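You operate a simulated robot arm through the tools that you are given. There is no shell and no other tool.

Carry out the task below with a simulated two-armed robot. There is one attempt and no reset: what you move stays moved.

Task
Lock the jig, load the 130 mm block, set 10 mm depth and leave the ready lamp green.
Fine: block clamped, slide in and locked.

The check looks at the end state, three seconds after you hand in, the way a careful person would. Anything else that was tipped, shoved, dropped, spilled or broken makes it a failure.

Robot
Two 7-joint arms with fingered hands on one trunk that stands fixed in place. Base frame: the origin is at the foot of the trunk, x ahead of it, y to its left, z up; the work surface is at about z = 0.85. Units: m, rad, N and s.
The left shoulder is at [0.021, 0.208, 1.248], the right one opposite. Each reaches about 1.152 m from its shoulder. Payload 5 kg a hand.
The TCP of each hand is the grasp point between the finger pads, 0.048 m short of the fingertips. In the tool frame z runs along the fingers and y along their closing line. The gripper opens to 0.16 m; its body begins 0.056 m behind the TCP. The gripper is a hand of 4 fingers: y runs from the thumb to the fingers, the wrist lies at [-0.026, -0.142, -0.252] in the tool frame.
Orientation is that of the tool frame in the base frame, as [roll, pitch, yaw] about the fixed x, y, z axes, in that order (R = Rz(yaw) Ry(pitch) Rx(roll)). With the fingers straight down and the wrist toward the robot, the tool's x, y and z point along [0, 1, 0], [1, 0, 0] and [0, 0, -1] of the base frame.

Tools
- The arms move only by the tool step_arm. It takes "left_increments", "right_increments" or both (then of equal length, played together; a hand with none holds still); each is a list of rows, each a list of 6 numbers: the shift along the tool's x, y, z in m, then the turn, a rotation vector about the tool's x, y, z in rad. In form: [[x, y, z, ax, ay, az], ...]. A call has 1 to 20 rows; each row is the pose to reach, as a shift and turn from the pose commanded when the call began, along the tool's axes at that moment. Rows are played at 5 a second. More than 0.05 m and 0.15 rad between two rows, and nothing of the call is played. A pose out of reach is approached as far as the arm can. The call stops where the force on the tool passes 40 N (or 10 N more than at its start, if that is more) or the arm is blocked; 0.2 s more then pass. In this call time passes only in rows, and 0.2 s behind the last. It gives the time, the measured TCP pose, the force on the tool (base axes), the opening and the grip force at its end, in the units of the frame above (readings bear some noise), with the torque about the TCP (base axes, N m) and any sound that the robot's microphone picked up.
- Cameras (640 x 400 px; columns grow to the right, rows downward): "scene" is now at [0.0967, 0.0036, 1.4404]; the picture's right is [0.04, -1.00, 0.00], its down [-0.57, -0.03, -0.82] and it looks along [0.82, 0.04, -0.57] (base axes); focal length 349 px, centre (320, 200). "left" rides on the left gripper at [-0.087, -0.133, -0.189] in its tool frame; the picture's right is [-0.83, -0.26, 0.49], its down [0.51, -0.71, 0.49] and it looks along [0.22, 0.66, 0.72] (tool axes); focal length 238 px, centre (320, 200). "right" rides on the right gripper at [0.087, -0.133, -0.189] in its tool frame; the picture's right is [-0.83, 0.26, -0.49], its down [-0.51, -0.71, 0.49] and it looks along [-0.22, 0.66, 0.72] (tool axes); focal length 238 px, centre (320, 200). There is no depth. A picture from a camera that has moved, and an enlarged one, comes with that camera's place and axes in the base frame and with its lens.
- snapshot(camera): a new picture of that camera. It takes no simulated time.
- move_column(by): moves the trunk up (or, below 0, down) by that many m; the arms and the scene camera ride with it, the base frame stays. It gives what a move gives, with no picture.
- set_fingers(index, middle, ring, thumb_bend, thumb_turn, hand): sets how far each is bent, from 0 (flat) to 1 (curled in); at 0.3 the hand is open as for a grip, at 0.7 the pads meet at the TCP. One left out holds its place. A second passes; each finger stops where it meets its share of the squeeze, and holds until it gets a number again. It is the only way to open and close the hand. It gives what a move gives, with no picture; readings hold the bend of each and the force on the fingers (four entries, about 0 where the hand has none), thumb and palm. thumb_turn goes from beside the hand (0) to across from the fingers (1), as for a grip.
- turn_head(pan, tilt): turns the head with the scene camera to pan (to the left, within 1.501 rad either way) and tilt (down, from -0.506 to 1.204), counted from straight ahead of the robot. It gives what a move gives.
- enlarge(camera, box): a new picture of the part [left, top, right, bottom] of that camera's present view, enlarged. It takes no simulated time.
- hand_in(): hands the job in; it is judged then, once.

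Places have to be worked out from the pictures, the camera data and where the tool is seen. Open the grippers and draw the arms clear of the work before you hand the job in, unless the task says otherwise.

The tools are called after "Call:" as name(argument=value, ...) on one line, values as JSON. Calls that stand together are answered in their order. step_arm: Moves the arms, as the interface text tells. Its arguments: {"type":"object","properties":{"left_increments":{"type":"array"},"right_increments":{"type":"array"}},"required":[]} The other tools are called the same way: move_column (by) moves the trunk up or down; set_fingers (index, middle, ring, thumb_bend, thumb_turn, hand) moves the fingers one by one; turn_head (pan, tilt) turns the head that bears the scene camera; snapshot (camera) takes a picture; enlarge (camera, box) takes an enlarged picture of a part of a camera's view; hand_in () hands the job in.

At the start:

```text
clock: 0.0
left_position: [0.6586, 0.327, 1.1625]
left_orientation: [3.14, 0.0, 1.571]
left_wrist_force: [-0.2, -0.3, -0.5]
left_ft_torque: [0.0, 0.01, 0.0]
left_opening: 0.1597
left_gripper_force: 0.1
left_shape: jaw
left_bend: [0.3, 0.3, 0.3, 0.3, 0.98]
left_finger forces: [0.1, 0.0, 0.0, 0.0, 0.0, 0.1]
right_position: [0.6752, -0.1669, 1.2241]
right_orientation: [3.142, 0.0, 1.571]
right_wrist_force: [0.3, -0.3, 0.7]
right_ft_torque: [0.0, 0.04, 0.01]
right_opening: 0.1593
right_gripper_force: 0.0
right_shape: jaw
right_bend: [0.3, 0.3, 0.3, 0.3, 0.98]
right_finger forces: [0.0, 0.0, 0.0, 0.1, 0.0, 0.1]
trunk travel left (down, up): [-0.25, 0.44]
head pan, tilt (commanded): [0.045, 0.604]
```

scene: 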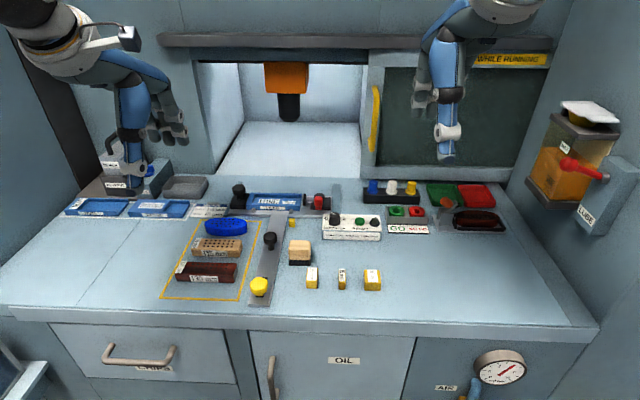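
right: 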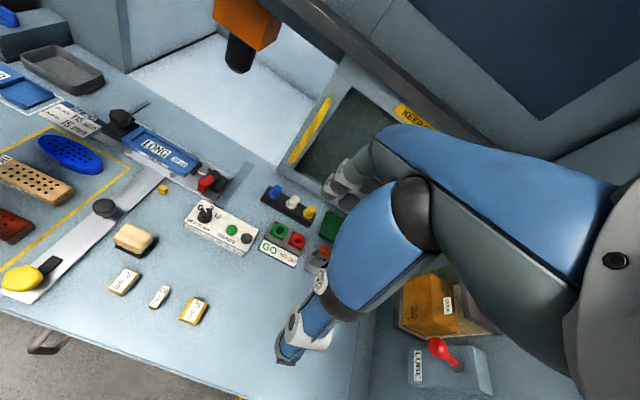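
left: 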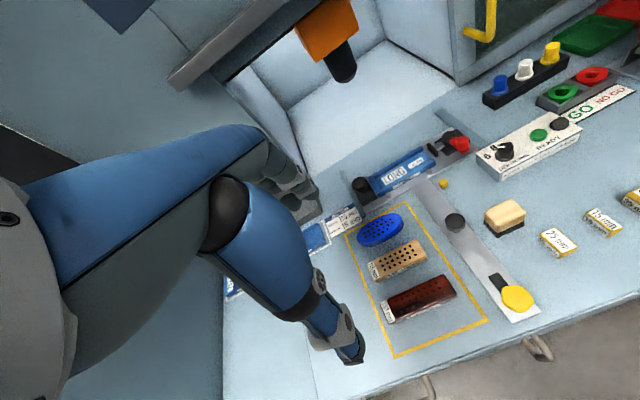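

I'll start by looking closely at the work area: the jig, control box, blocks and labels.

Call:
enlarge(camera="scene", box=[150, 170, 310, 310])

Call:
enlarge(camera="scene", box=[270, 170, 430, 300])

Call:
enlarge(camera="scene", box=[60, 140, 240, 240])

Call:
enlarge(camera="scene", box=[360, 160, 520, 260])

Call:
enlarge(camera="left", box=[330, 110, 560, 340])

Call:
enlarge(camera="right", box=[0, 60, 260, 300])

```text
2.86 times, centred on (230, 240) of scene
camera zoom: at [0.0967, 0.0036, 1.4404], right [0.04, -1.0, 0.0], down [-0.57, -0.03, -0.82], along [0.82, 0.04, -0.57], focal length 998 px, centre (577, 86)
```

zoom: 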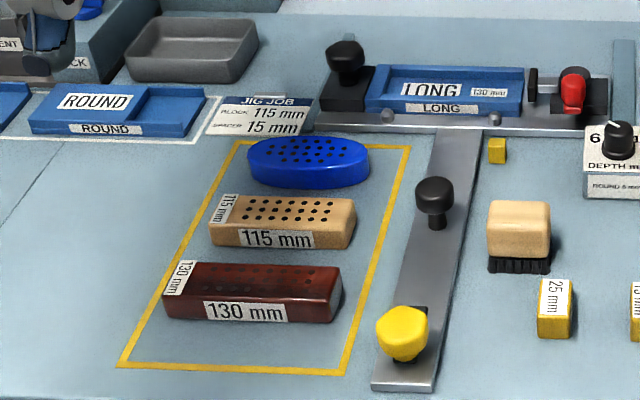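

```text
3.08 times, centred on (350, 235) of scene
camera zoom: at [0.0967, 0.0036, 1.4404], right [0.04, -1.0, 0.0], down [-0.57, -0.03, -0.82], along [0.82, 0.04, -0.57], focal length 1075 px, centre (228, 92)
```

zoom: 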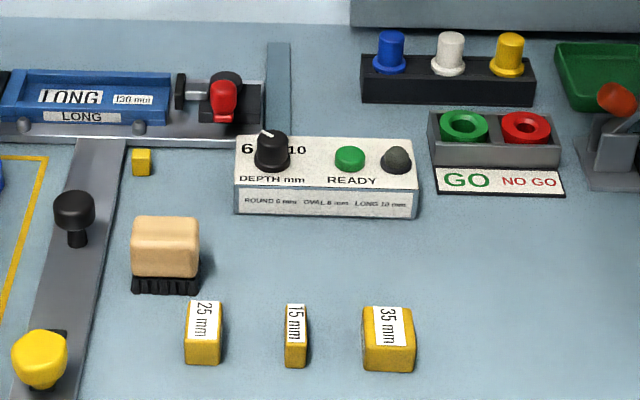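

```text
3.56 times, centred on (150, 190) of scene
camera zoom: at [0.0967, 0.0036, 1.4404], right [0.04, -1.0, 0.0], down [-0.57, -0.03, -0.82], along [0.82, 0.04, -0.57], focal length 1242 px, centre (924, 236)
```

zoom: 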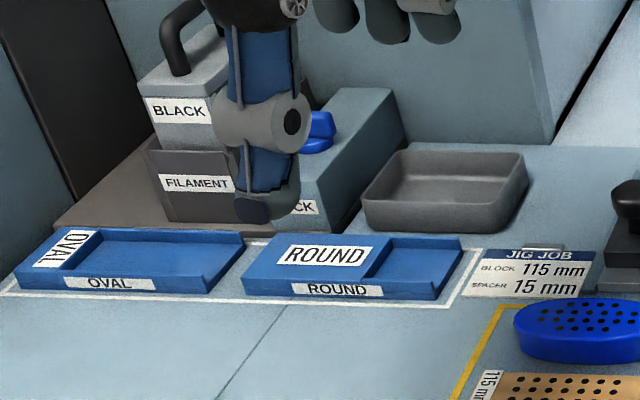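

```text
4.00 times, centred on (440, 210) of scene
camera zoom: at [0.0967, 0.0036, 1.4404], right [0.04, -1.0, 0.0], down [-0.57, -0.03, -0.82], along [0.82, 0.04, -0.57], focal length 1398 px, centre (-160, 160)
```

zoom: 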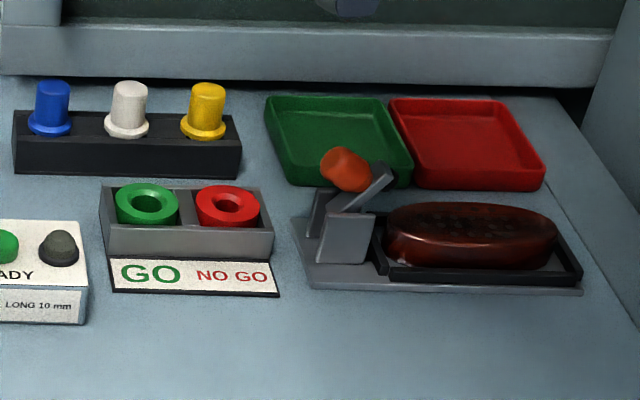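

```text
1.74 times, centred on (445, 225) of left
camera zoom: at [0.5258, 0.2402, 1.3523], right [-0.26, -0.83, -0.49], down [-0.71, 0.51, -0.49], along [0.66, 0.22, -0.72], focal length 414 px, centre (103, 156)
```

zoom: 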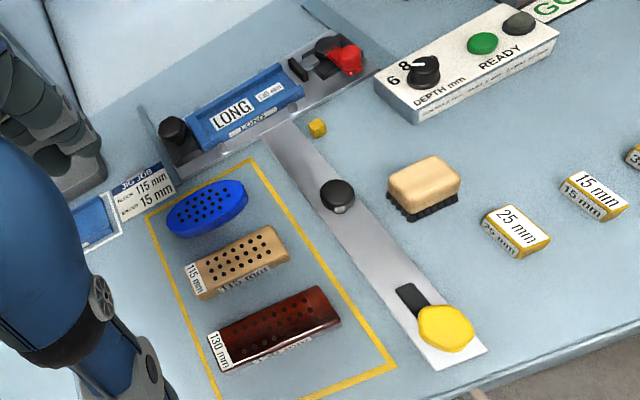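

```text
1.67 times, centred on (130, 180) of right
camera zoom: at [0.5432, -0.0788, 1.4132], right [0.26, -0.83, 0.49], down [-0.71, -0.51, -0.49], along [0.66, -0.22, -0.72], focal length 397 px, centre (637, 233)
```

zoom: 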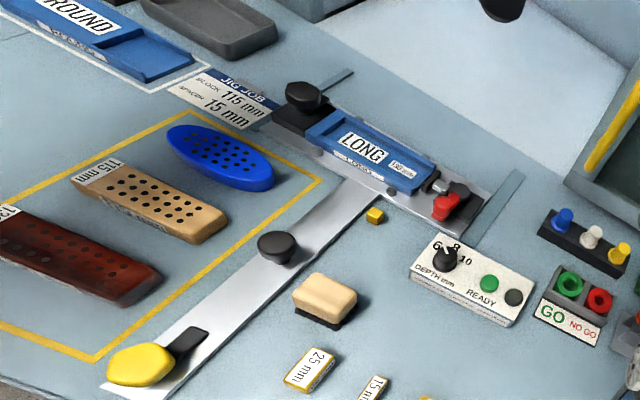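

I'll zoom further into the jig station and the dial to understand each mechanism.

Call:
enlarge(camera="scene", box=[225, 175, 345, 225])

Call:
enlarge(camera="scene", box=[240, 210, 310, 310])

Call:
enlarge(camera="scene", box=[315, 200, 395, 250])

Call:
enlarge(camera="left", box=[340, 120, 480, 220])

Call:
enlarge(camera="right", box=[95, 95, 255, 205])

Call:
enlarge(camera="right", box=[0, 170, 140, 300])

```text
5.33 times, centred on (285, 200) of scene
camera zoom: at [0.0967, 0.0036, 1.4404], right [0.04, -1.0, 0.0], down [-0.57, -0.03, -0.82], along [0.82, 0.04, -0.57], focal length 1864 px, centre (507, 200)
```

zoom: 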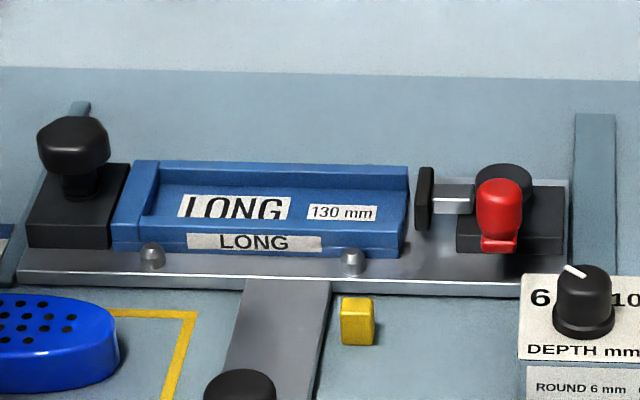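

```text
4.00 times, centred on (275, 260) of scene
camera zoom: at [0.0967, 0.0036, 1.4404], right [0.04, -1.0, 0.0], down [-0.57, -0.03, -0.82], along [0.82, 0.04, -0.57], focal length 1398 px, centre (500, -40)
```

zoom: 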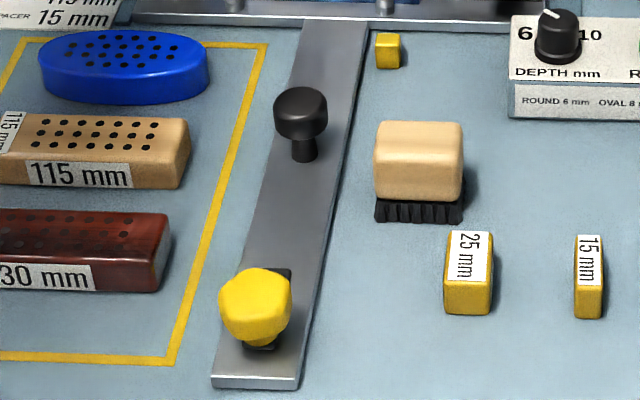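

```text
8.00 times, centred on (355, 225) of scene
camera zoom: at [0.0967, 0.0036, 1.4404], right [0.04, -1.0, 0.0], down [-0.57, -0.03, -0.82], along [0.82, 0.04, -0.57], focal length 2796 px, centre (40, 0)
```

zoom: 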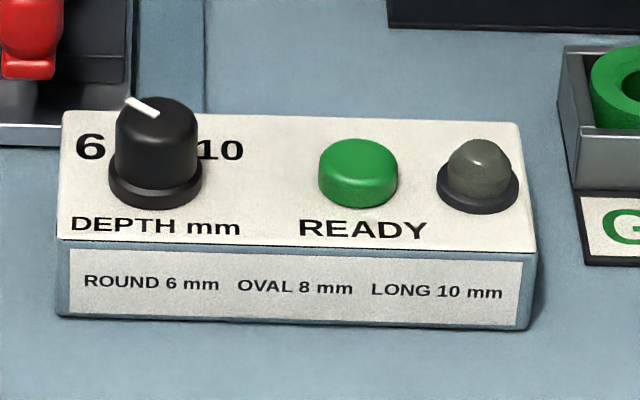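

```text
4.00 times, centred on (410, 170) of left
camera zoom: at [0.5258, 0.2402, 1.3523], right [-0.26, -0.83, -0.49], down [-0.71, 0.51, -0.49], along [0.66, 0.22, -0.72], focal length 953 px, centre (-40, 320)
```

zoom: 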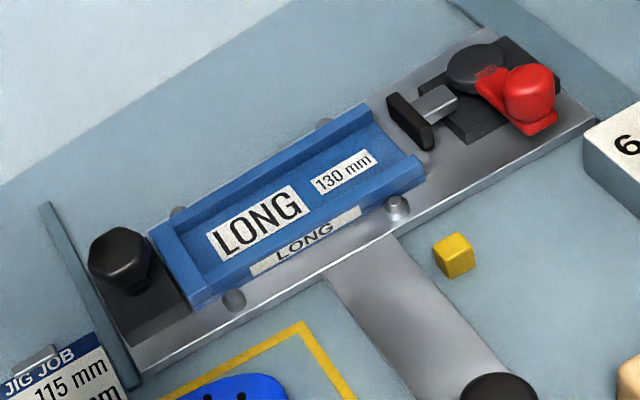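

```text
3.64 times, centred on (175, 150) of right
camera zoom: at [0.5432, -0.0788, 1.4132], right [0.26, -0.83, 0.49], down [-0.71, -0.51, -0.49], along [0.66, -0.22, -0.72], focal length 867 px, centre (847, 382)
```

zoom: 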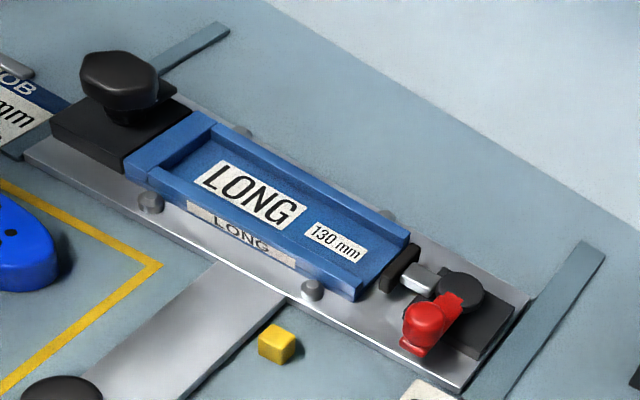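

```text
3.08 times, centred on (70, 235) of right
camera zoom: at [0.5432, -0.0788, 1.4132], right [0.26, -0.83, 0.49], down [-0.71, -0.51, -0.49], along [0.66, -0.22, -0.72], focal length 733 px, centre (1089, 92)
```

zoom: 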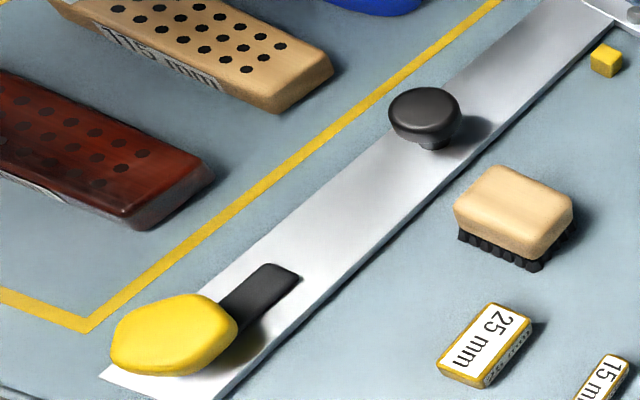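

Zooming much tighter on the individual mechanisms (lock knob, clamp, yellow knob, block, nest).

Call:
enlarge(camera="scene", box=[225, 175, 265, 215])

Call:
enlarge(camera="scene", box=[295, 180, 340, 220])

Call:
enlarge(camera="scene", box=[235, 265, 295, 315])

Call:
enlarge(camera="left", box=[470, 255, 550, 325])

Call:
enlarge(camera="left", box=[345, 160, 395, 210])

Call:
enlarge(camera="left", box=[425, 120, 485, 170])

```text
10.00 times, centred on (245, 195) of scene
camera zoom: at [0.0967, 0.0036, 1.4404], right [0.04, -1.0, 0.0], down [-0.57, -0.03, -0.82], along [0.82, 0.04, -0.57], focal length 3494 px, centre (1070, 250)
```

zoom: 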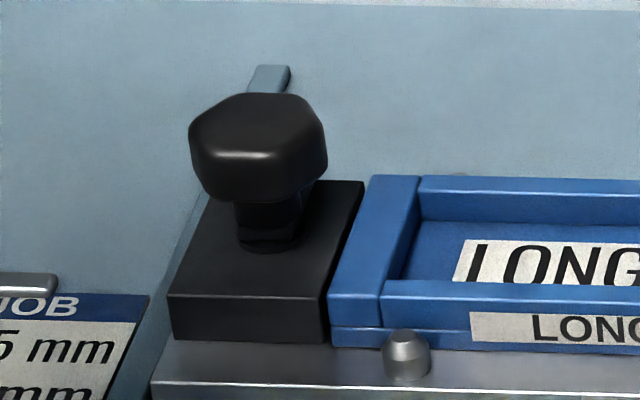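

```text
10.00 times, centred on (318, 200) of scene
camera zoom: at [0.0967, 0.0036, 1.4404], right [0.04, -1.0, 0.0], down [-0.57, -0.03, -0.82], along [0.82, 0.04, -0.57], focal length 3494 px, centre (345, 200)
```

zoom: 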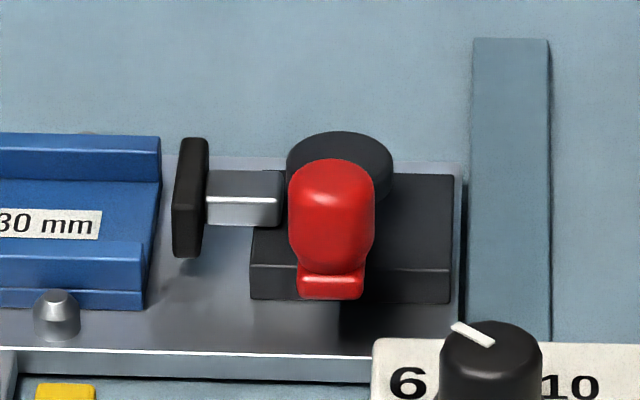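

```text
8.00 times, centred on (265, 290) of scene
camera zoom: at [0.0967, 0.0036, 1.4404], right [0.04, -1.0, 0.0], down [-0.57, -0.03, -0.82], along [0.82, 0.04, -0.57], focal length 2796 px, centre (760, -520)
```

zoom: 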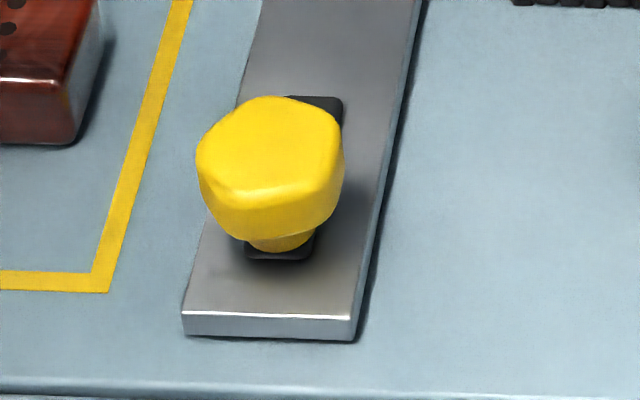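

```text
5.71 times, centred on (510, 290) of left
camera zoom: at [0.5258, 0.2402, 1.3523], right [-0.26, -0.83, -0.49], down [-0.71, 0.51, -0.49], along [0.66, 0.22, -0.72], focal length 1362 px, centre (-766, -314)
```

zoom: 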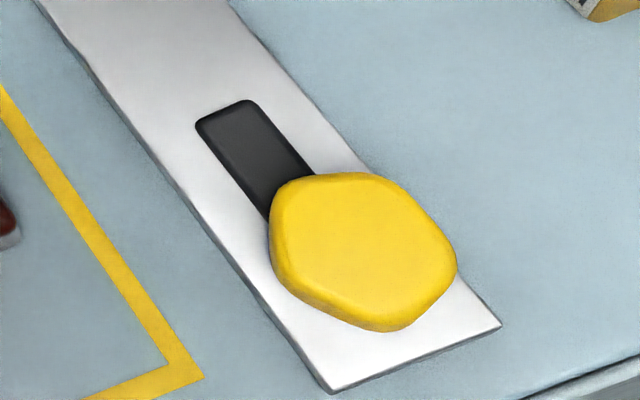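

```text
8.00 times, centred on (370, 185) of left
camera zoom: at [0.5258, 0.2402, 1.3523], right [-0.26, -0.83, -0.49], down [-0.71, 0.51, -0.49], along [0.66, 0.22, -0.72], focal length 1907 px, centre (-80, 320)
```

zoom: 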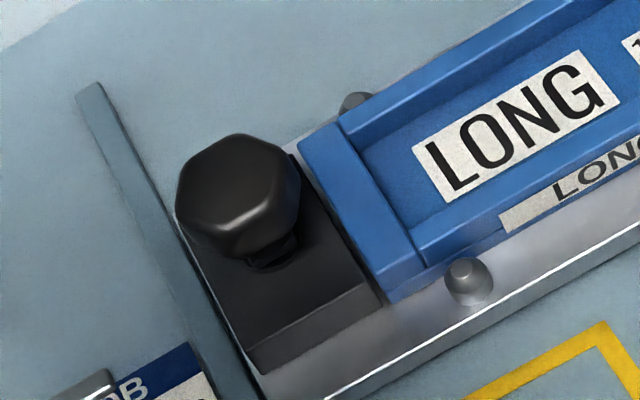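

```text
8.00 times, centred on (455, 145) of left
camera zoom: at [0.5258, 0.2402, 1.3523], right [-0.26, -0.83, -0.49], down [-0.71, 0.51, -0.49], along [0.66, 0.22, -0.72], focal length 1907 px, centre (-760, 640)
```

zoom: 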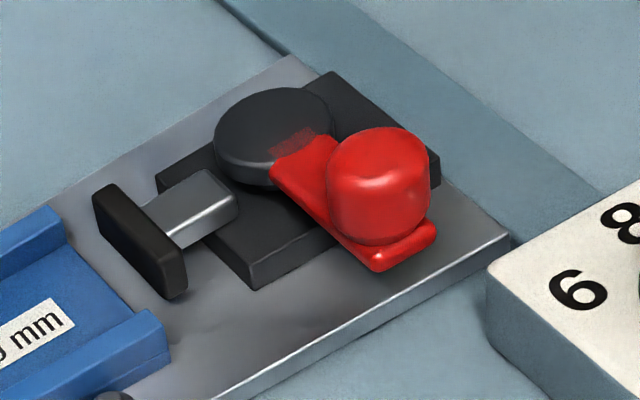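

The slide tail has a slot by the yellow knob; I want more angles on it, on the guides/spindle, and on the block and nest.

Call:
enlarge(camera="right", box=[0, 245, 60, 300])

Call:
enlarge(camera="right", box=[85, 90, 145, 140])

Call:
enlarge(camera="right", box=[170, 155, 270, 255])

Call:
enlarge(camera="scene", box=[190, 50, 380, 190])

Call:
enlarge(camera="scene", box=[160, 210, 260, 300])

```text
7.27 times, centred on (30, 272) of right
camera zoom: at [0.5432, -0.0788, 1.4132], right [0.26, -0.83, 0.49], down [-0.71, -0.51, -0.49], along [0.66, -0.22, -0.72], focal length 1734 px, centre (2429, -327)
```

zoom: 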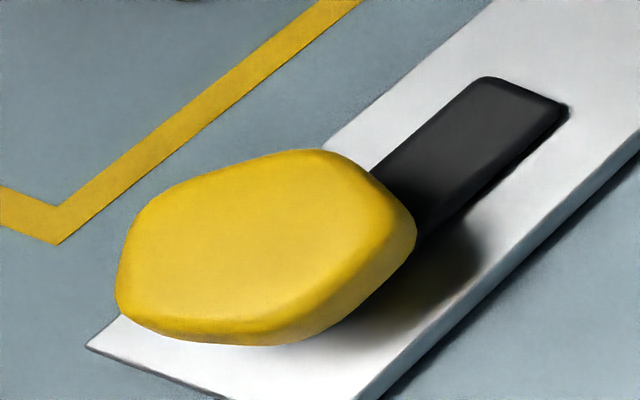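

```text
8.00 times, centred on (115, 115) of right
camera zoom: at [0.5432, -0.0788, 1.4132], right [0.26, -0.83, 0.49], down [-0.71, -0.51, -0.49], along [0.66, -0.22, -0.72], focal length 1907 px, centre (1960, 880)
```

zoom: 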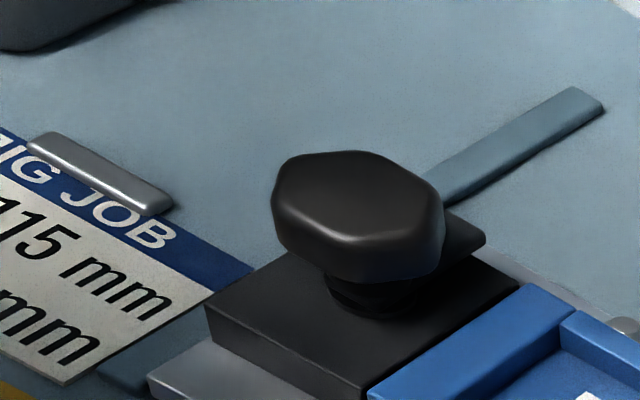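

```text
4.00 times, centred on (220, 205) of right
camera zoom: at [0.5432, -0.0788, 1.4132], right [0.26, -0.83, 0.49], down [-0.71, -0.51, -0.49], along [0.66, -0.22, -0.72], focal length 953 px, centre (720, 180)
```

zoom: 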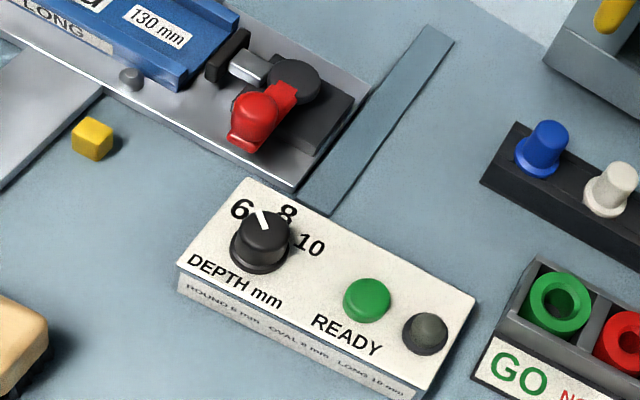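

```text
2.86 times, centred on (285, 120) of scene
camera zoom: at [0.0967, 0.0036, 1.4404], right [0.04, -1.0, 0.0], down [-0.57, -0.03, -0.82], along [0.82, 0.04, -0.57], focal length 998 px, centre (420, 429)
```

zoom: 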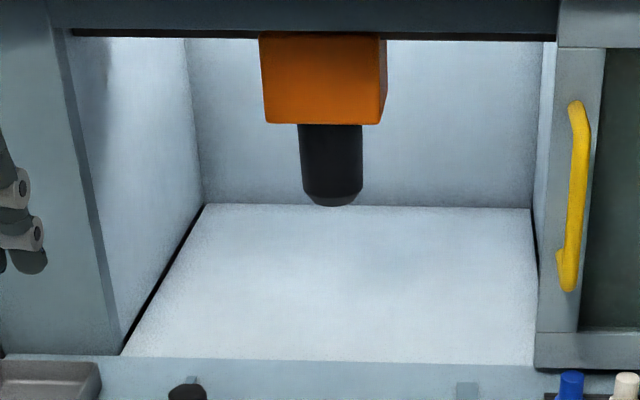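

```text
4.44 times, centred on (210, 255) of scene
camera zoom: at [0.0967, 0.0036, 1.4404], right [0.04, -1.0, 0.0], down [-0.57, -0.03, -0.82], along [0.82, 0.04, -0.57], focal length 1553 px, centre (809, -44)
```

zoom: 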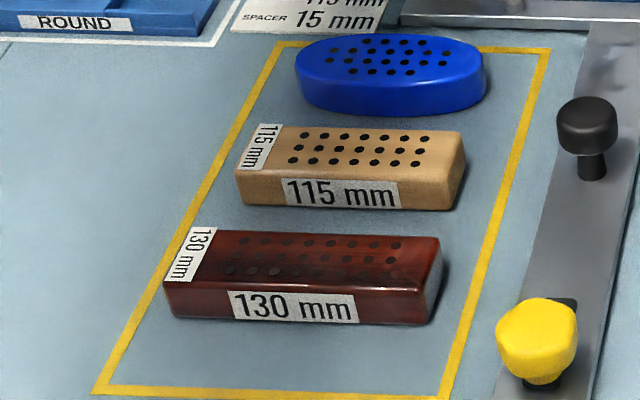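

Triangulating from the two views: jig lock knob top ≈ (0.904, 0.266, 0.916), red lever knob ≈ (0.864, 0.041, 0.916), yellow knob ≈ (0.580, 0.151, 0.892), tail knob ≈ (0.723, 0.150, 0.897). Now I look at the hands themselves to understand finger geometry.

Call:
enlarge(camera="scene", box=[60, 0, 220, 210])

Call:
enlarge(camera="left", box=[190, 100, 400, 380])

Call:
enlarge(camera="scene", box=[390, 0, 550, 170])

```text
1.90 times, centred on (140, 105) of scene
camera zoom: at [0.0967, 0.0036, 1.4404], right [0.04, -1.0, 0.0], down [-0.57, -0.03, -0.82], along [0.82, 0.04, -0.57], focal length 666 px, centre (663, 381)
```

zoom: 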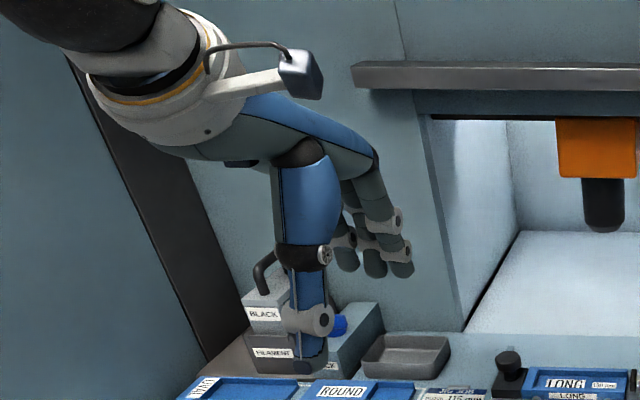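

```text
1.43 times, centred on (295, 240) of left
camera zoom: at [0.5258, 0.2402, 1.3523], right [-0.26, -0.83, -0.49], down [-0.71, 0.51, -0.49], along [0.66, 0.22, -0.72], focal length 340 px, centre (356, 143)
```

zoom: 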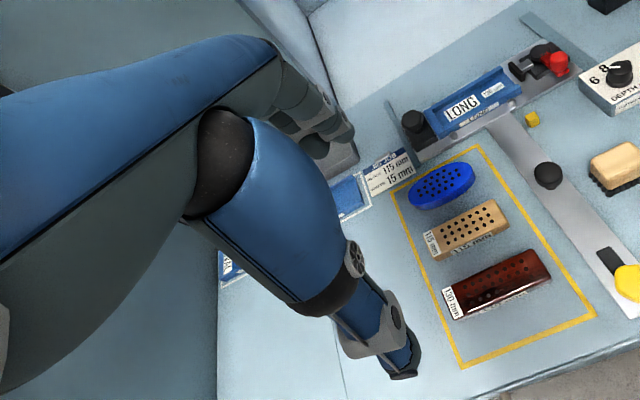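

```text
2.35 times, centred on (470, 85) of scene
camera zoom: at [0.0967, 0.0036, 1.4404], right [0.04, -1.0, 0.0], down [-0.57, -0.03, -0.82], along [0.82, 0.04, -0.57], focal length 822 px, centre (-33, 471)
```

zoom: 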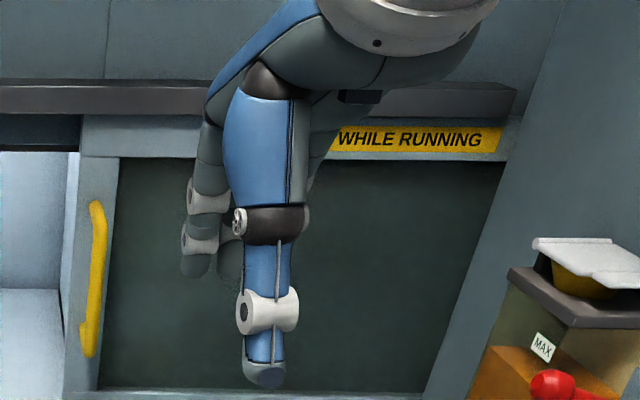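

I'll test-close the left hand in free air to learn the finger geometry around the TCP, and view it.

Call:
set_fingers(hand="left", index=0.6, middle=0.6, ring=0.6, thumb_bend=0.6, thumb_turn=1.0)

Call:
enlarge(camera="scene", box=[80, 60, 220, 210])

Call:
enlarge(camera="left", box=[190, 100, 400, 380])

Call:
snapshot(camera="right")

```text
clock: 1.0
left_position: [0.6596, 0.3281, 1.1614]
left_orientation: [-3.141, 0.002, 1.571]
left_wrist_force: [-0.4, -0.8, 0.8]
left_ft_torque: [-0.02, 0.01, -0.03]
left_opening: 0.0518
left_gripper_force: 0.1
left_shape: fingers
left_bend: [0.6, 0.6, 0.6, 0.6, 1.0]
left_finger forces: [0.0, 0.0, 0.0, 0.1, 0.0, 0.0]
right_position: [0.6758, -0.1668, 1.2245]
right_orientation: [-3.141, -0.001, 1.57]
right_wrist_force: [0.1, 0.2, 0.0]
right_ft_torque: [-0.01, 0.0, 0.02]
right_opening: 0.1596
right_gripper_force: 0.1
right_shape: jaw
right_bend: [0.3, 0.3, 0.3, 0.3, 0.98]
right_finger forces: [0.0, 0.1, 0.0, 0.0, 0.0, 0.0]
trunk travel left (down, up): [-0.25, 0.44]
head pan, tilt (commanded): [0.045, 0.604]
```

```text
2.67 times, centred on (150, 135) of scene
camera zoom: at [0.0967, 0.0036, 1.4404], right [0.04, -1.0, 0.0], down [-0.57, -0.03, -0.82], along [0.82, 0.04, -0.57], focal length 932 px, centre (773, 373)
```

zoom: 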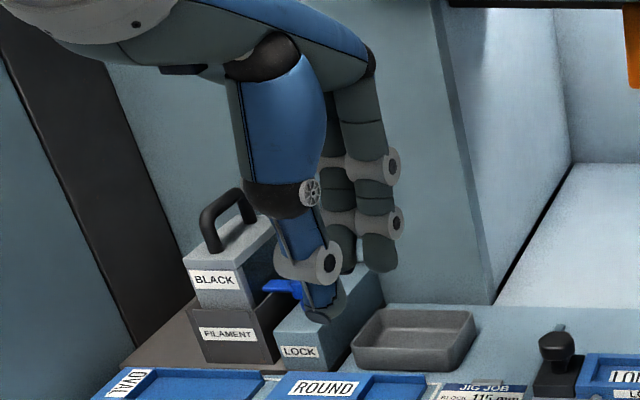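

```text
1.43 times, centred on (295, 240) of left
camera zoom: at [0.5258, 0.2402, 1.3523], right [-0.26, -0.83, -0.49], down [-0.71, 0.51, -0.49], along [0.66, 0.22, -0.72], focal length 340 px, centre (356, 143)
```

zoom: 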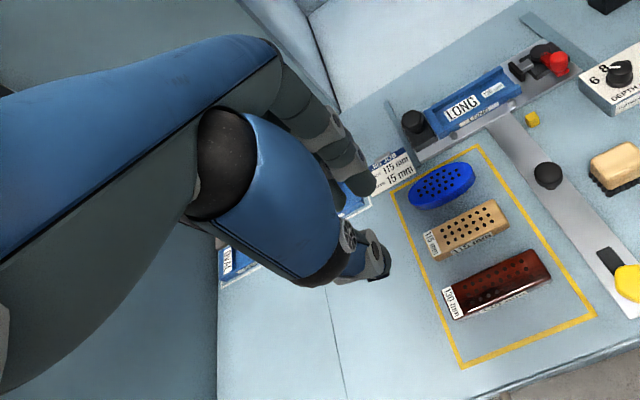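

```text
taken
camera right: at [0.5432, -0.0789, 1.4133], right [0.26, -0.83, 0.49], down [-0.71, -0.51, -0.49], along [0.66, -0.22, -0.72], focal length 238 px, centre (320, 200)
```

right: 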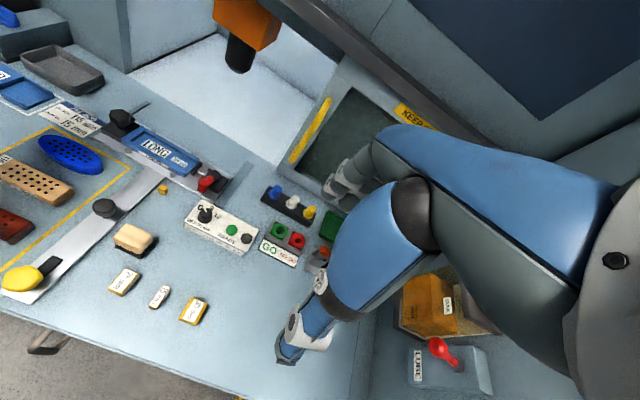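

There's a box labelled "LOCK" behind the left hand. I'll open the left fingers and shift the hand right at its current height to see it unobstructed.

Call:
step_arm(left_increments=[[-0.045, 0, 0, 0, 0, 0], [-0.09, 0, 0, 0, 0, 0], [-0.135, 0, 0, 0, 0, 0], [-0.18, 0, 0, 0, 0, 0]])

Call:
snapshot(camera="scene")

Call:
enlarge(camera="scene", box=[70, 120, 230, 220])

Call:
snapshot(camera="left")

```text
clock: 2.0
left_position: [0.6595, 0.1438, 1.1633]
left_orientation: [3.141, -0.002, 1.571]
left_wrist_force: [-0.2, -1.0, 1.5]
left_ft_torque: [0.07, 0.0, 0.01]
left_opening: 0.0517
left_gripper_force: 0.1
left_shape: fingers
left_bend: [0.6, 0.6, 0.6, 0.6, 1.0]
left_finger forces: [0.0, 0.1, 0.0, 0.0, 0.1, 0.0]
right_position: [0.6767, -0.17, 1.224]
right_orientation: [3.141, -0.001, 1.568]
right_wrist_force: [0.6, -1.6, 0.7]
right_ft_torque: [0.18, -0.03, 0.04]
right_opening: 0.1595
right_gripper_force: 0.1
right_shape: jaw
right_bend: [0.3, 0.3, 0.3, 0.3, 0.98]
right_finger forces: [0.0, 0.0, 0.0, 0.0, 0.1, 0.0]
trunk travel left (down, up): [-0.25, 0.44]
head pan, tilt (commanded): [0.045, 0.604]
```

```text
taken
camera scene: at [0.0966, 0.0013, 1.4404], right [0.04, -1.0, 0.0], down [-0.57, -0.02, -0.82], along [0.82, 0.04, -0.57], focal length 349 px, centre (320, 200)
```

scene: 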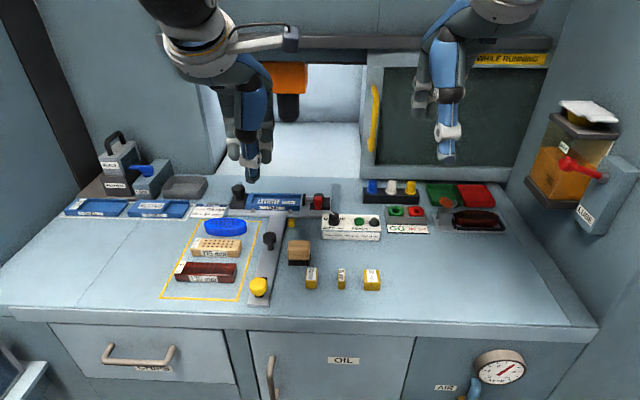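

```text
4.00 times, centred on (150, 170) of scene
camera zoom: at [0.0966, 0.0013, 1.4404], right [0.04, -1.0, 0.0], down [-0.57, -0.02, -0.82], along [0.82, 0.04, -0.57], focal length 1398 px, centre (1000, 320)
```

zoom: 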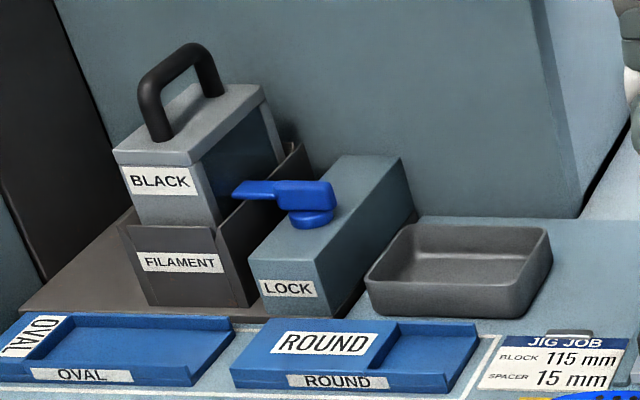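

```text
taken
camera left: at [0.5256, 0.0568, 1.3531], right [-0.26, -0.83, -0.49], down [-0.71, 0.51, -0.49], along [0.66, 0.22, -0.72], focal length 238 px, centre (320, 200)
```

left: 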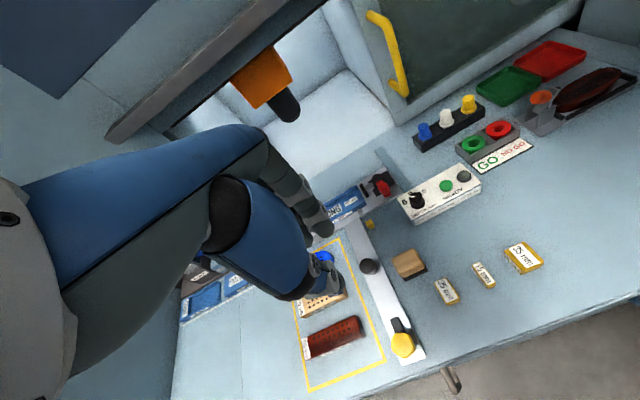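

The LOCK box belongs to the filament cassette, so the jig's own lock is the black hex knob on the slide plate. Let me zoom hard on that knob's underside and on the yellow one from the right and left cameras.

Call:
enlarge(camera="right", box=[103, 98, 143, 123])

Call:
enlarge(camera="scene", box=[228, 180, 252, 210])

Call:
enlarge(camera="left", box=[380, 310, 430, 365])

Call:
enlarge(camera="left", box=[320, 160, 410, 240])

Call:
enlarge(camera="left", box=[390, 160, 490, 225])

```text
16.00 times, centred on (123, 110) of right
camera zoom: at [0.5432, -0.0815, 1.4133], right [0.26, -0.84, 0.48], down [-0.71, -0.5, -0.49], along [0.66, -0.22, -0.72], focal length 3814 px, centre (3472, 1632)
```

zoom: 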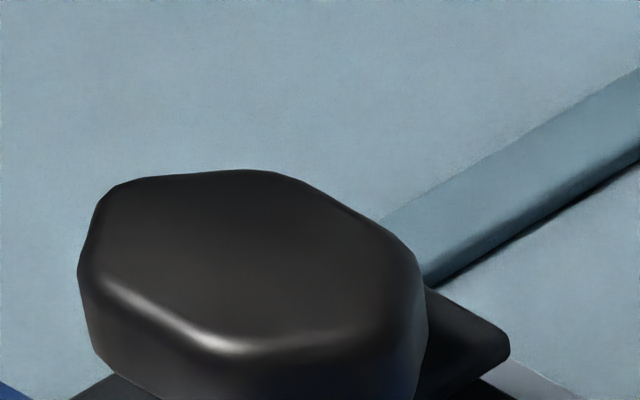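

```text
13.33 times, centred on (240, 195) of scene
camera zoom: at [0.0966, 0.0013, 1.4404], right [0.04, -1.0, 0.0], down [-0.57, -0.02, -0.82], along [0.82, 0.04, -0.57], focal length 4659 px, centre (1387, 267)
```

zoom: 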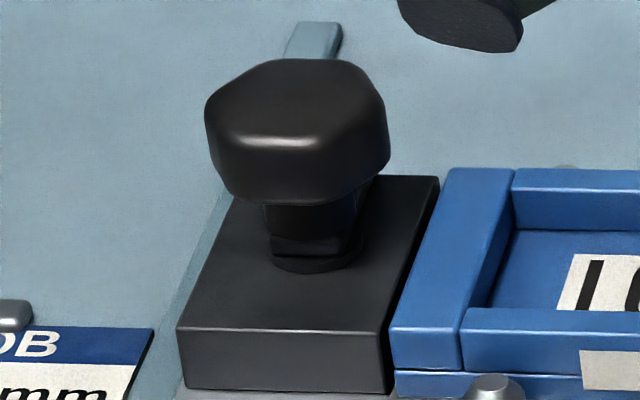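

```text
7.27 times, centred on (405, 338) of left
camera zoom: at [0.5256, 0.0568, 1.3531], right [-0.26, -0.83, -0.49], down [-0.71, 0.51, -0.49], along [0.66, 0.22, -0.72], focal length 1734 px, centre (-298, -800)
```

zoom: 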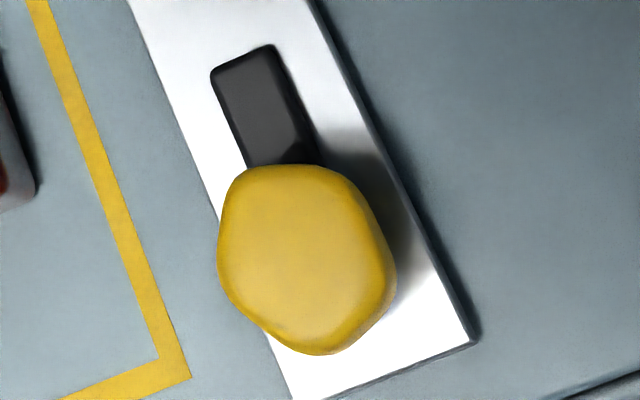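

```text
5.00 times, centred on (365, 200) of left
camera zoom: at [0.5256, 0.0568, 1.3531], right [-0.26, -0.83, -0.49], down [-0.71, 0.51, -0.49], along [0.66, 0.22, -0.72], focal length 1192 px, centre (95, 200)
```

zoom: 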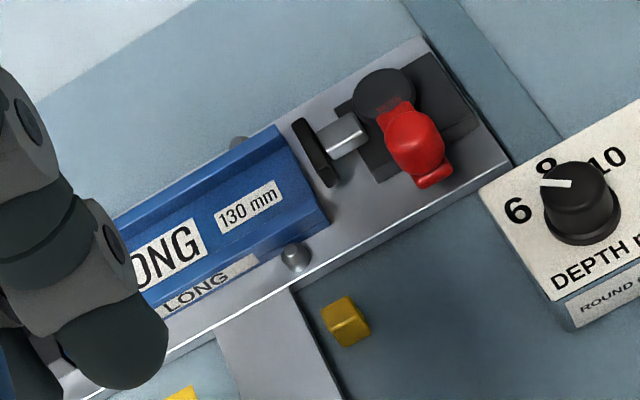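

```text
6.15 times, centred on (440, 192) of left
camera zoom: at [0.5256, 0.0568, 1.3531], right [-0.26, -0.83, -0.49], down [-0.71, 0.51, -0.49], along [0.66, 0.22, -0.72], focal length 1467 px, centre (-418, 246)
```

zoom: 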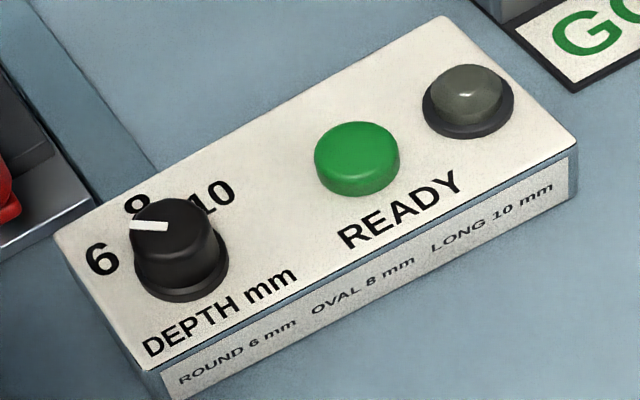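

Both lock knobs carry a short dog bar pointing +x (unlocked look); the jig's must swing clockwise over the jig. I'll open the left hand part-way and hover above the jig knob at about (0.904, 0.266), well above it.

Call:
set_fingers(hand="left", index=0.45, middle=0.45, ring=0.45, thumb_bend=0.45, thumb_turn=1.0)

Call:
step_arm(left_increments=[[0.02, 0.035, 0.0, 0, 0, 0], [0.04, 0.07, 0.0, 0, 0, 0], [0.06, 0.105, 0.01, 0, 0, 0], [0.08, 0.14, 0.02, 0, 0, 0], [0.1, 0.175, 0.035, 0, 0, 0], [0.115, 0.21, 0.05, 0, 0, 0], [0.122, 0.235, 0.07, 0, 0, 0], [0.122, 0.2445, 0.09, 0, 0, 0], [0.122, 0.2445, 0.1, 0, 0, 0]])

Call:
snapshot(camera="scene")

Call:
snapshot(camera="left")

Call:
snapshot(camera="right")

```text
clock: 3.0
left_position: [0.6581, 0.1461, 1.1628]
left_orientation: [3.142, 0.0, 1.569]
left_wrist_force: [0.8, -1.0, -0.5]
left_ft_torque: [-0.04, 0.01, 0.03]
left_opening: 0.1107
left_gripper_force: 0.2
left_shape: fingers
left_bend: [0.45, 0.45, 0.45, 0.45, 0.99]
left_finger forces: [0.1, 0.0, 0.0, 0.0, 0.1, 0.1]
right_position: [0.6759, -0.1668, 1.2243]
right_orientation: [-3.141, -0.001, 1.568]
right_wrist_force: [0.4, -0.9, 0.1]
right_ft_torque: [0.0, 0.0, -0.03]
right_opening: 0.1597
right_gripper_force: 0.1
right_shape: jaw
right_bend: [0.3, 0.3, 0.3, 0.3, 0.98]
right_finger forces: [0.0, 0.0, 0.0, 0.1, 0.0, 0.0]
trunk travel left (down, up): [-0.25, 0.44]
head pan, tilt (commanded): [0.045, 0.604]
```

```text
clock: 5.0
left_position: [0.9032, 0.2681, 1.062]
left_orientation: [3.141, 0.001, 1.571]
left_wrist_force: [-0.1, 0.1, 0.0]
left_ft_torque: [0.01, 0.02, -0.01]
left_opening: 0.1109
left_gripper_force: 0.1
left_shape: fingers
left_bend: [0.45, 0.45, 0.45, 0.45, 0.99]
left_finger forces: [0.0, 0.0, 0.0, 0.0, 0.0, 0.1]
right_position: [0.6768, -0.1662, 1.2245]
right_orientation: [-3.141, -0.002, 1.571]
right_wrist_force: [0.6, 0.6, -0.1]
right_ft_torque: [0.01, 0.03, -0.03]
right_opening: 0.1596
right_gripper_force: 0.0
right_shape: jaw
right_bend: [0.3, 0.3, 0.3, 0.3, 0.98]
right_finger forces: [0.0, 0.0, 0.0, 0.1, 0.0, 0.0]
trunk travel left (down, up): [-0.25, 0.44]
head pan, tilt (commanded): [0.045, 0.604]
```

```text
taken
camera scene: at [0.0968, 0.0036, 1.4404], right [0.04, -1.0, 0.0], down [-0.57, -0.03, -0.82], along [0.82, 0.04, -0.57], focal length 349 px, centre (320, 200)
```

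scene: 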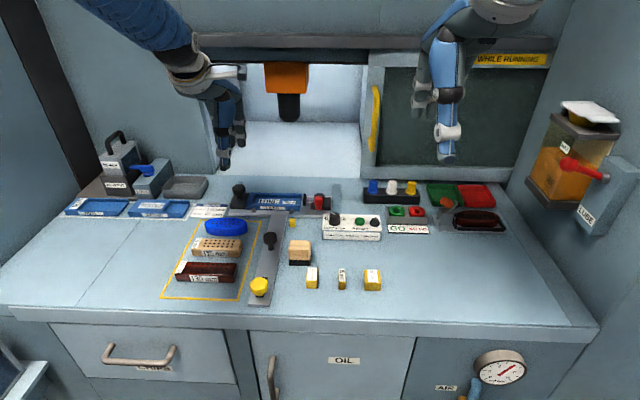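

```text
taken
camera left: at [0.7698, 0.1819, 1.2515], right [-0.26, -0.83, -0.49], down [-0.71, 0.51, -0.49], along [0.66, 0.22, -0.72], focal length 238 px, centre (320, 200)
```

left: 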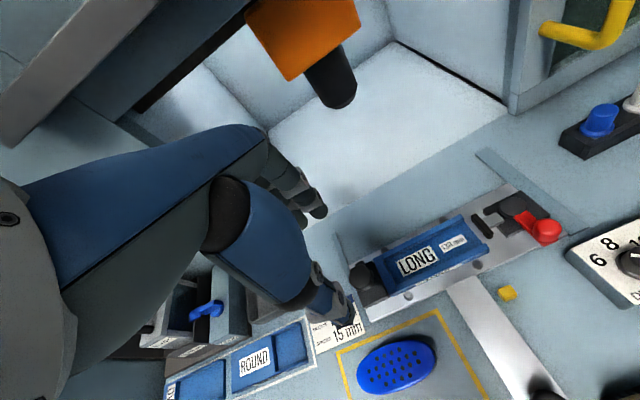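

```text
taken
camera right: at [0.5433, -0.0787, 1.4133], right [0.26, -0.83, 0.49], down [-0.71, -0.51, -0.49], along [0.66, -0.22, -0.72], focal length 238 px, centre (320, 200)
```

right: 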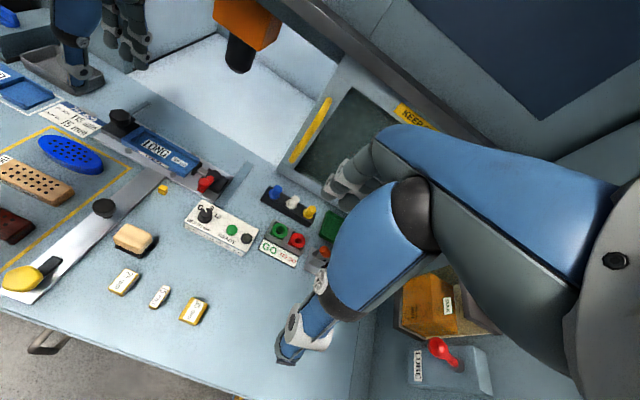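

The hand hovers above; I'll refine the knob's position from this closer left view.

Call:
enlarge(camera="left", box=[320, 230, 420, 320])

Call:
enlarge(camera="scene", box=[180, 60, 300, 220])

Call:
enlarge(camera="right", box=[40, 0, 200, 150])

```text
4.44 times, centred on (370, 275) of left
camera zoom: at [0.7698, 0.1819, 1.2515], right [-0.26, -0.83, -0.49], down [-0.71, 0.51, -0.49], along [0.66, 0.22, -0.72], focal length 1059 px, centre (98, -133)
```

zoom: 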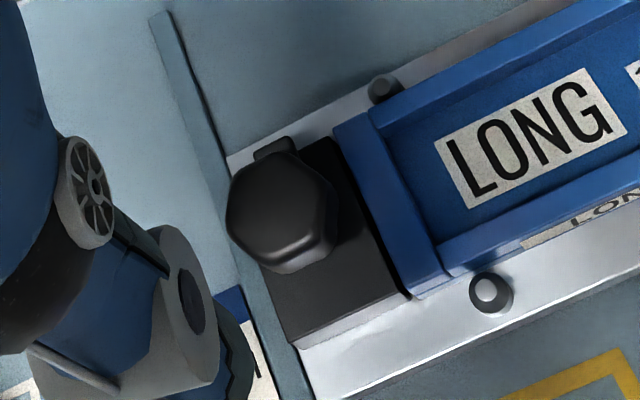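

```text
2.50 times, centred on (240, 140) of scene
camera zoom: at [0.0968, 0.0036, 1.4404], right [0.04, -1.0, 0.0], down [-0.57, -0.03, -0.82], along [0.82, 0.04, -0.57], focal length 874 px, centre (520, 350)
```

zoom: 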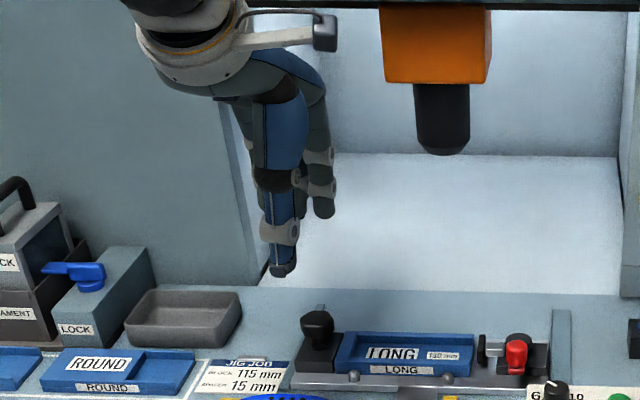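

```text
2.67 times, centred on (120, 75) of right
camera zoom: at [0.5433, -0.0787, 1.4133], right [0.26, -0.83, 0.49], down [-0.71, -0.51, -0.49], along [0.66, -0.22, -0.72], focal length 636 px, centre (853, 533)
```

zoom: 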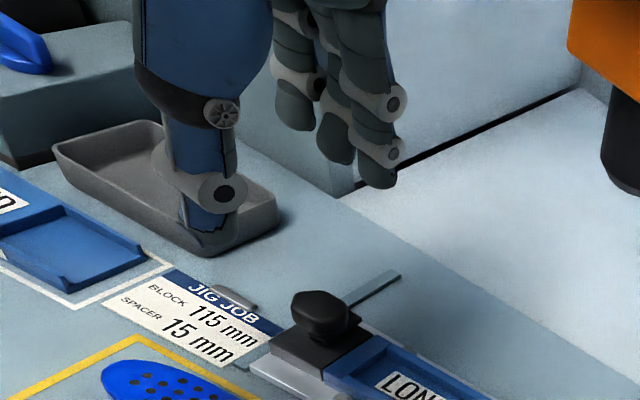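

Refined knob centre (0.9034, 0.2667, top ≈0.915), so the TCP is centred to within 2 mm. I descend so the fingertips reach just beside the knob, above its base block.

Call:
step_arm(left_increments=[[-0.001, 0, 0.03, 0, 0, 0], [-0.001, 0, 0.06, 0, 0, 0], [-0.001, 0, 0.085, 0, 0, 0], [-0.001, 0, 0.105, 0, 0, 0], [-0.001, 0, 0.114, 0, 0, 0]])

Call:
enlarge(camera="scene", box=[190, 120, 290, 220])

Call:
enlarge(camera="right", box=[60, 30, 200, 150])

Call:
snapshot(camera="left")

```text
clock: 6.2
left_position: [0.9036, 0.2682, 0.9479]
left_orientation: [3.14, 0.001, 1.571]
left_wrist_force: [0.9, 0.2, -0.5]
left_ft_torque: [-0.01, -0.01, -0.01]
left_opening: 0.1108
left_gripper_force: 0.0
left_shape: fingers
left_bend: [0.45, 0.45, 0.45, 0.45, 0.99]
left_finger forces: [0.1, 0.1, 0.0, 0.0, 0.1, 0.0]
right_position: [0.6764, -0.1671, 1.2245]
right_orientation: [3.14, -0.002, 1.571]
right_wrist_force: [0.2, -1.2, -0.6]
right_ft_torque: [0.01, 0.0, -0.01]
right_opening: 0.1596
right_gripper_force: 0.0
right_shape: jaw
right_bend: [0.3, 0.3, 0.3, 0.3, 0.98]
right_finger forces: [0.0, 0.0, 0.1, 0.0, 0.1, 0.0]
trunk travel left (down, up): [-0.25, 0.44]
head pan, tilt (commanded): [0.045, 0.604]
```

```text
4.00 times, centred on (240, 170) of scene
camera zoom: at [0.0969, 0.0035, 1.4404], right [0.04, -1.0, 0.0], down [-0.57, -0.03, -0.82], along [0.82, 0.04, -0.57], focal length 1398 px, centre (640, 320)
```

zoom: 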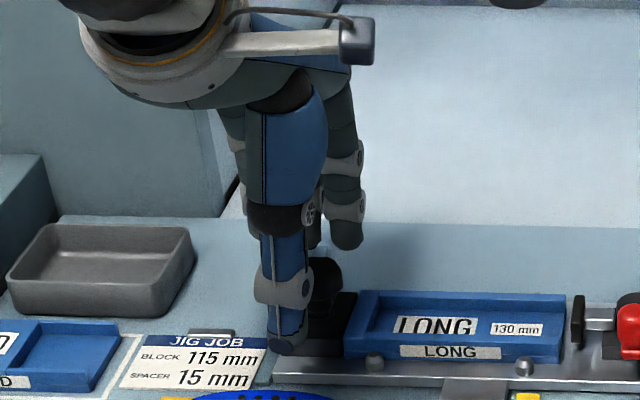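

```text
3.33 times, centred on (130, 90) of right
camera zoom: at [0.5434, -0.0789, 1.4132], right [0.26, -0.83, 0.49], down [-0.71, -0.51, -0.49], along [0.66, -0.22, -0.72], focal length 794 px, centre (953, 567)
```

zoom: 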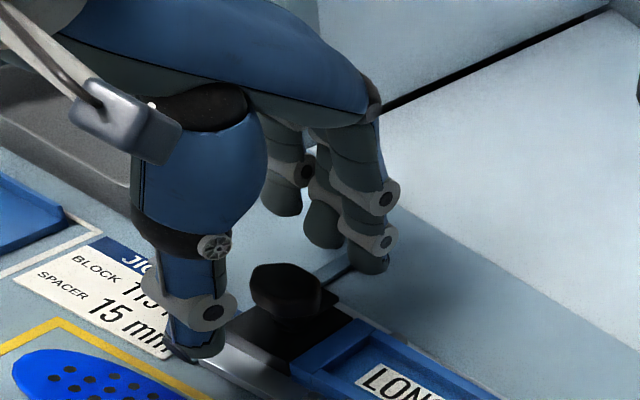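

```text
taken
camera left: at [0.771, 0.1817, 1.138], right [-0.26, -0.83, -0.49], down [-0.71, 0.51, -0.49], along [0.66, 0.22, -0.72], focal length 238 px, centre (320, 200)
```

left: 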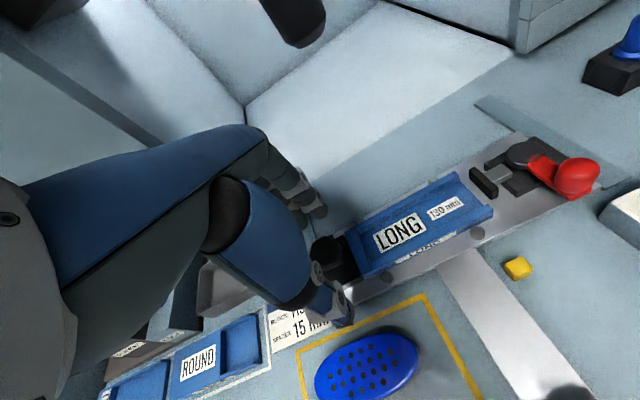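

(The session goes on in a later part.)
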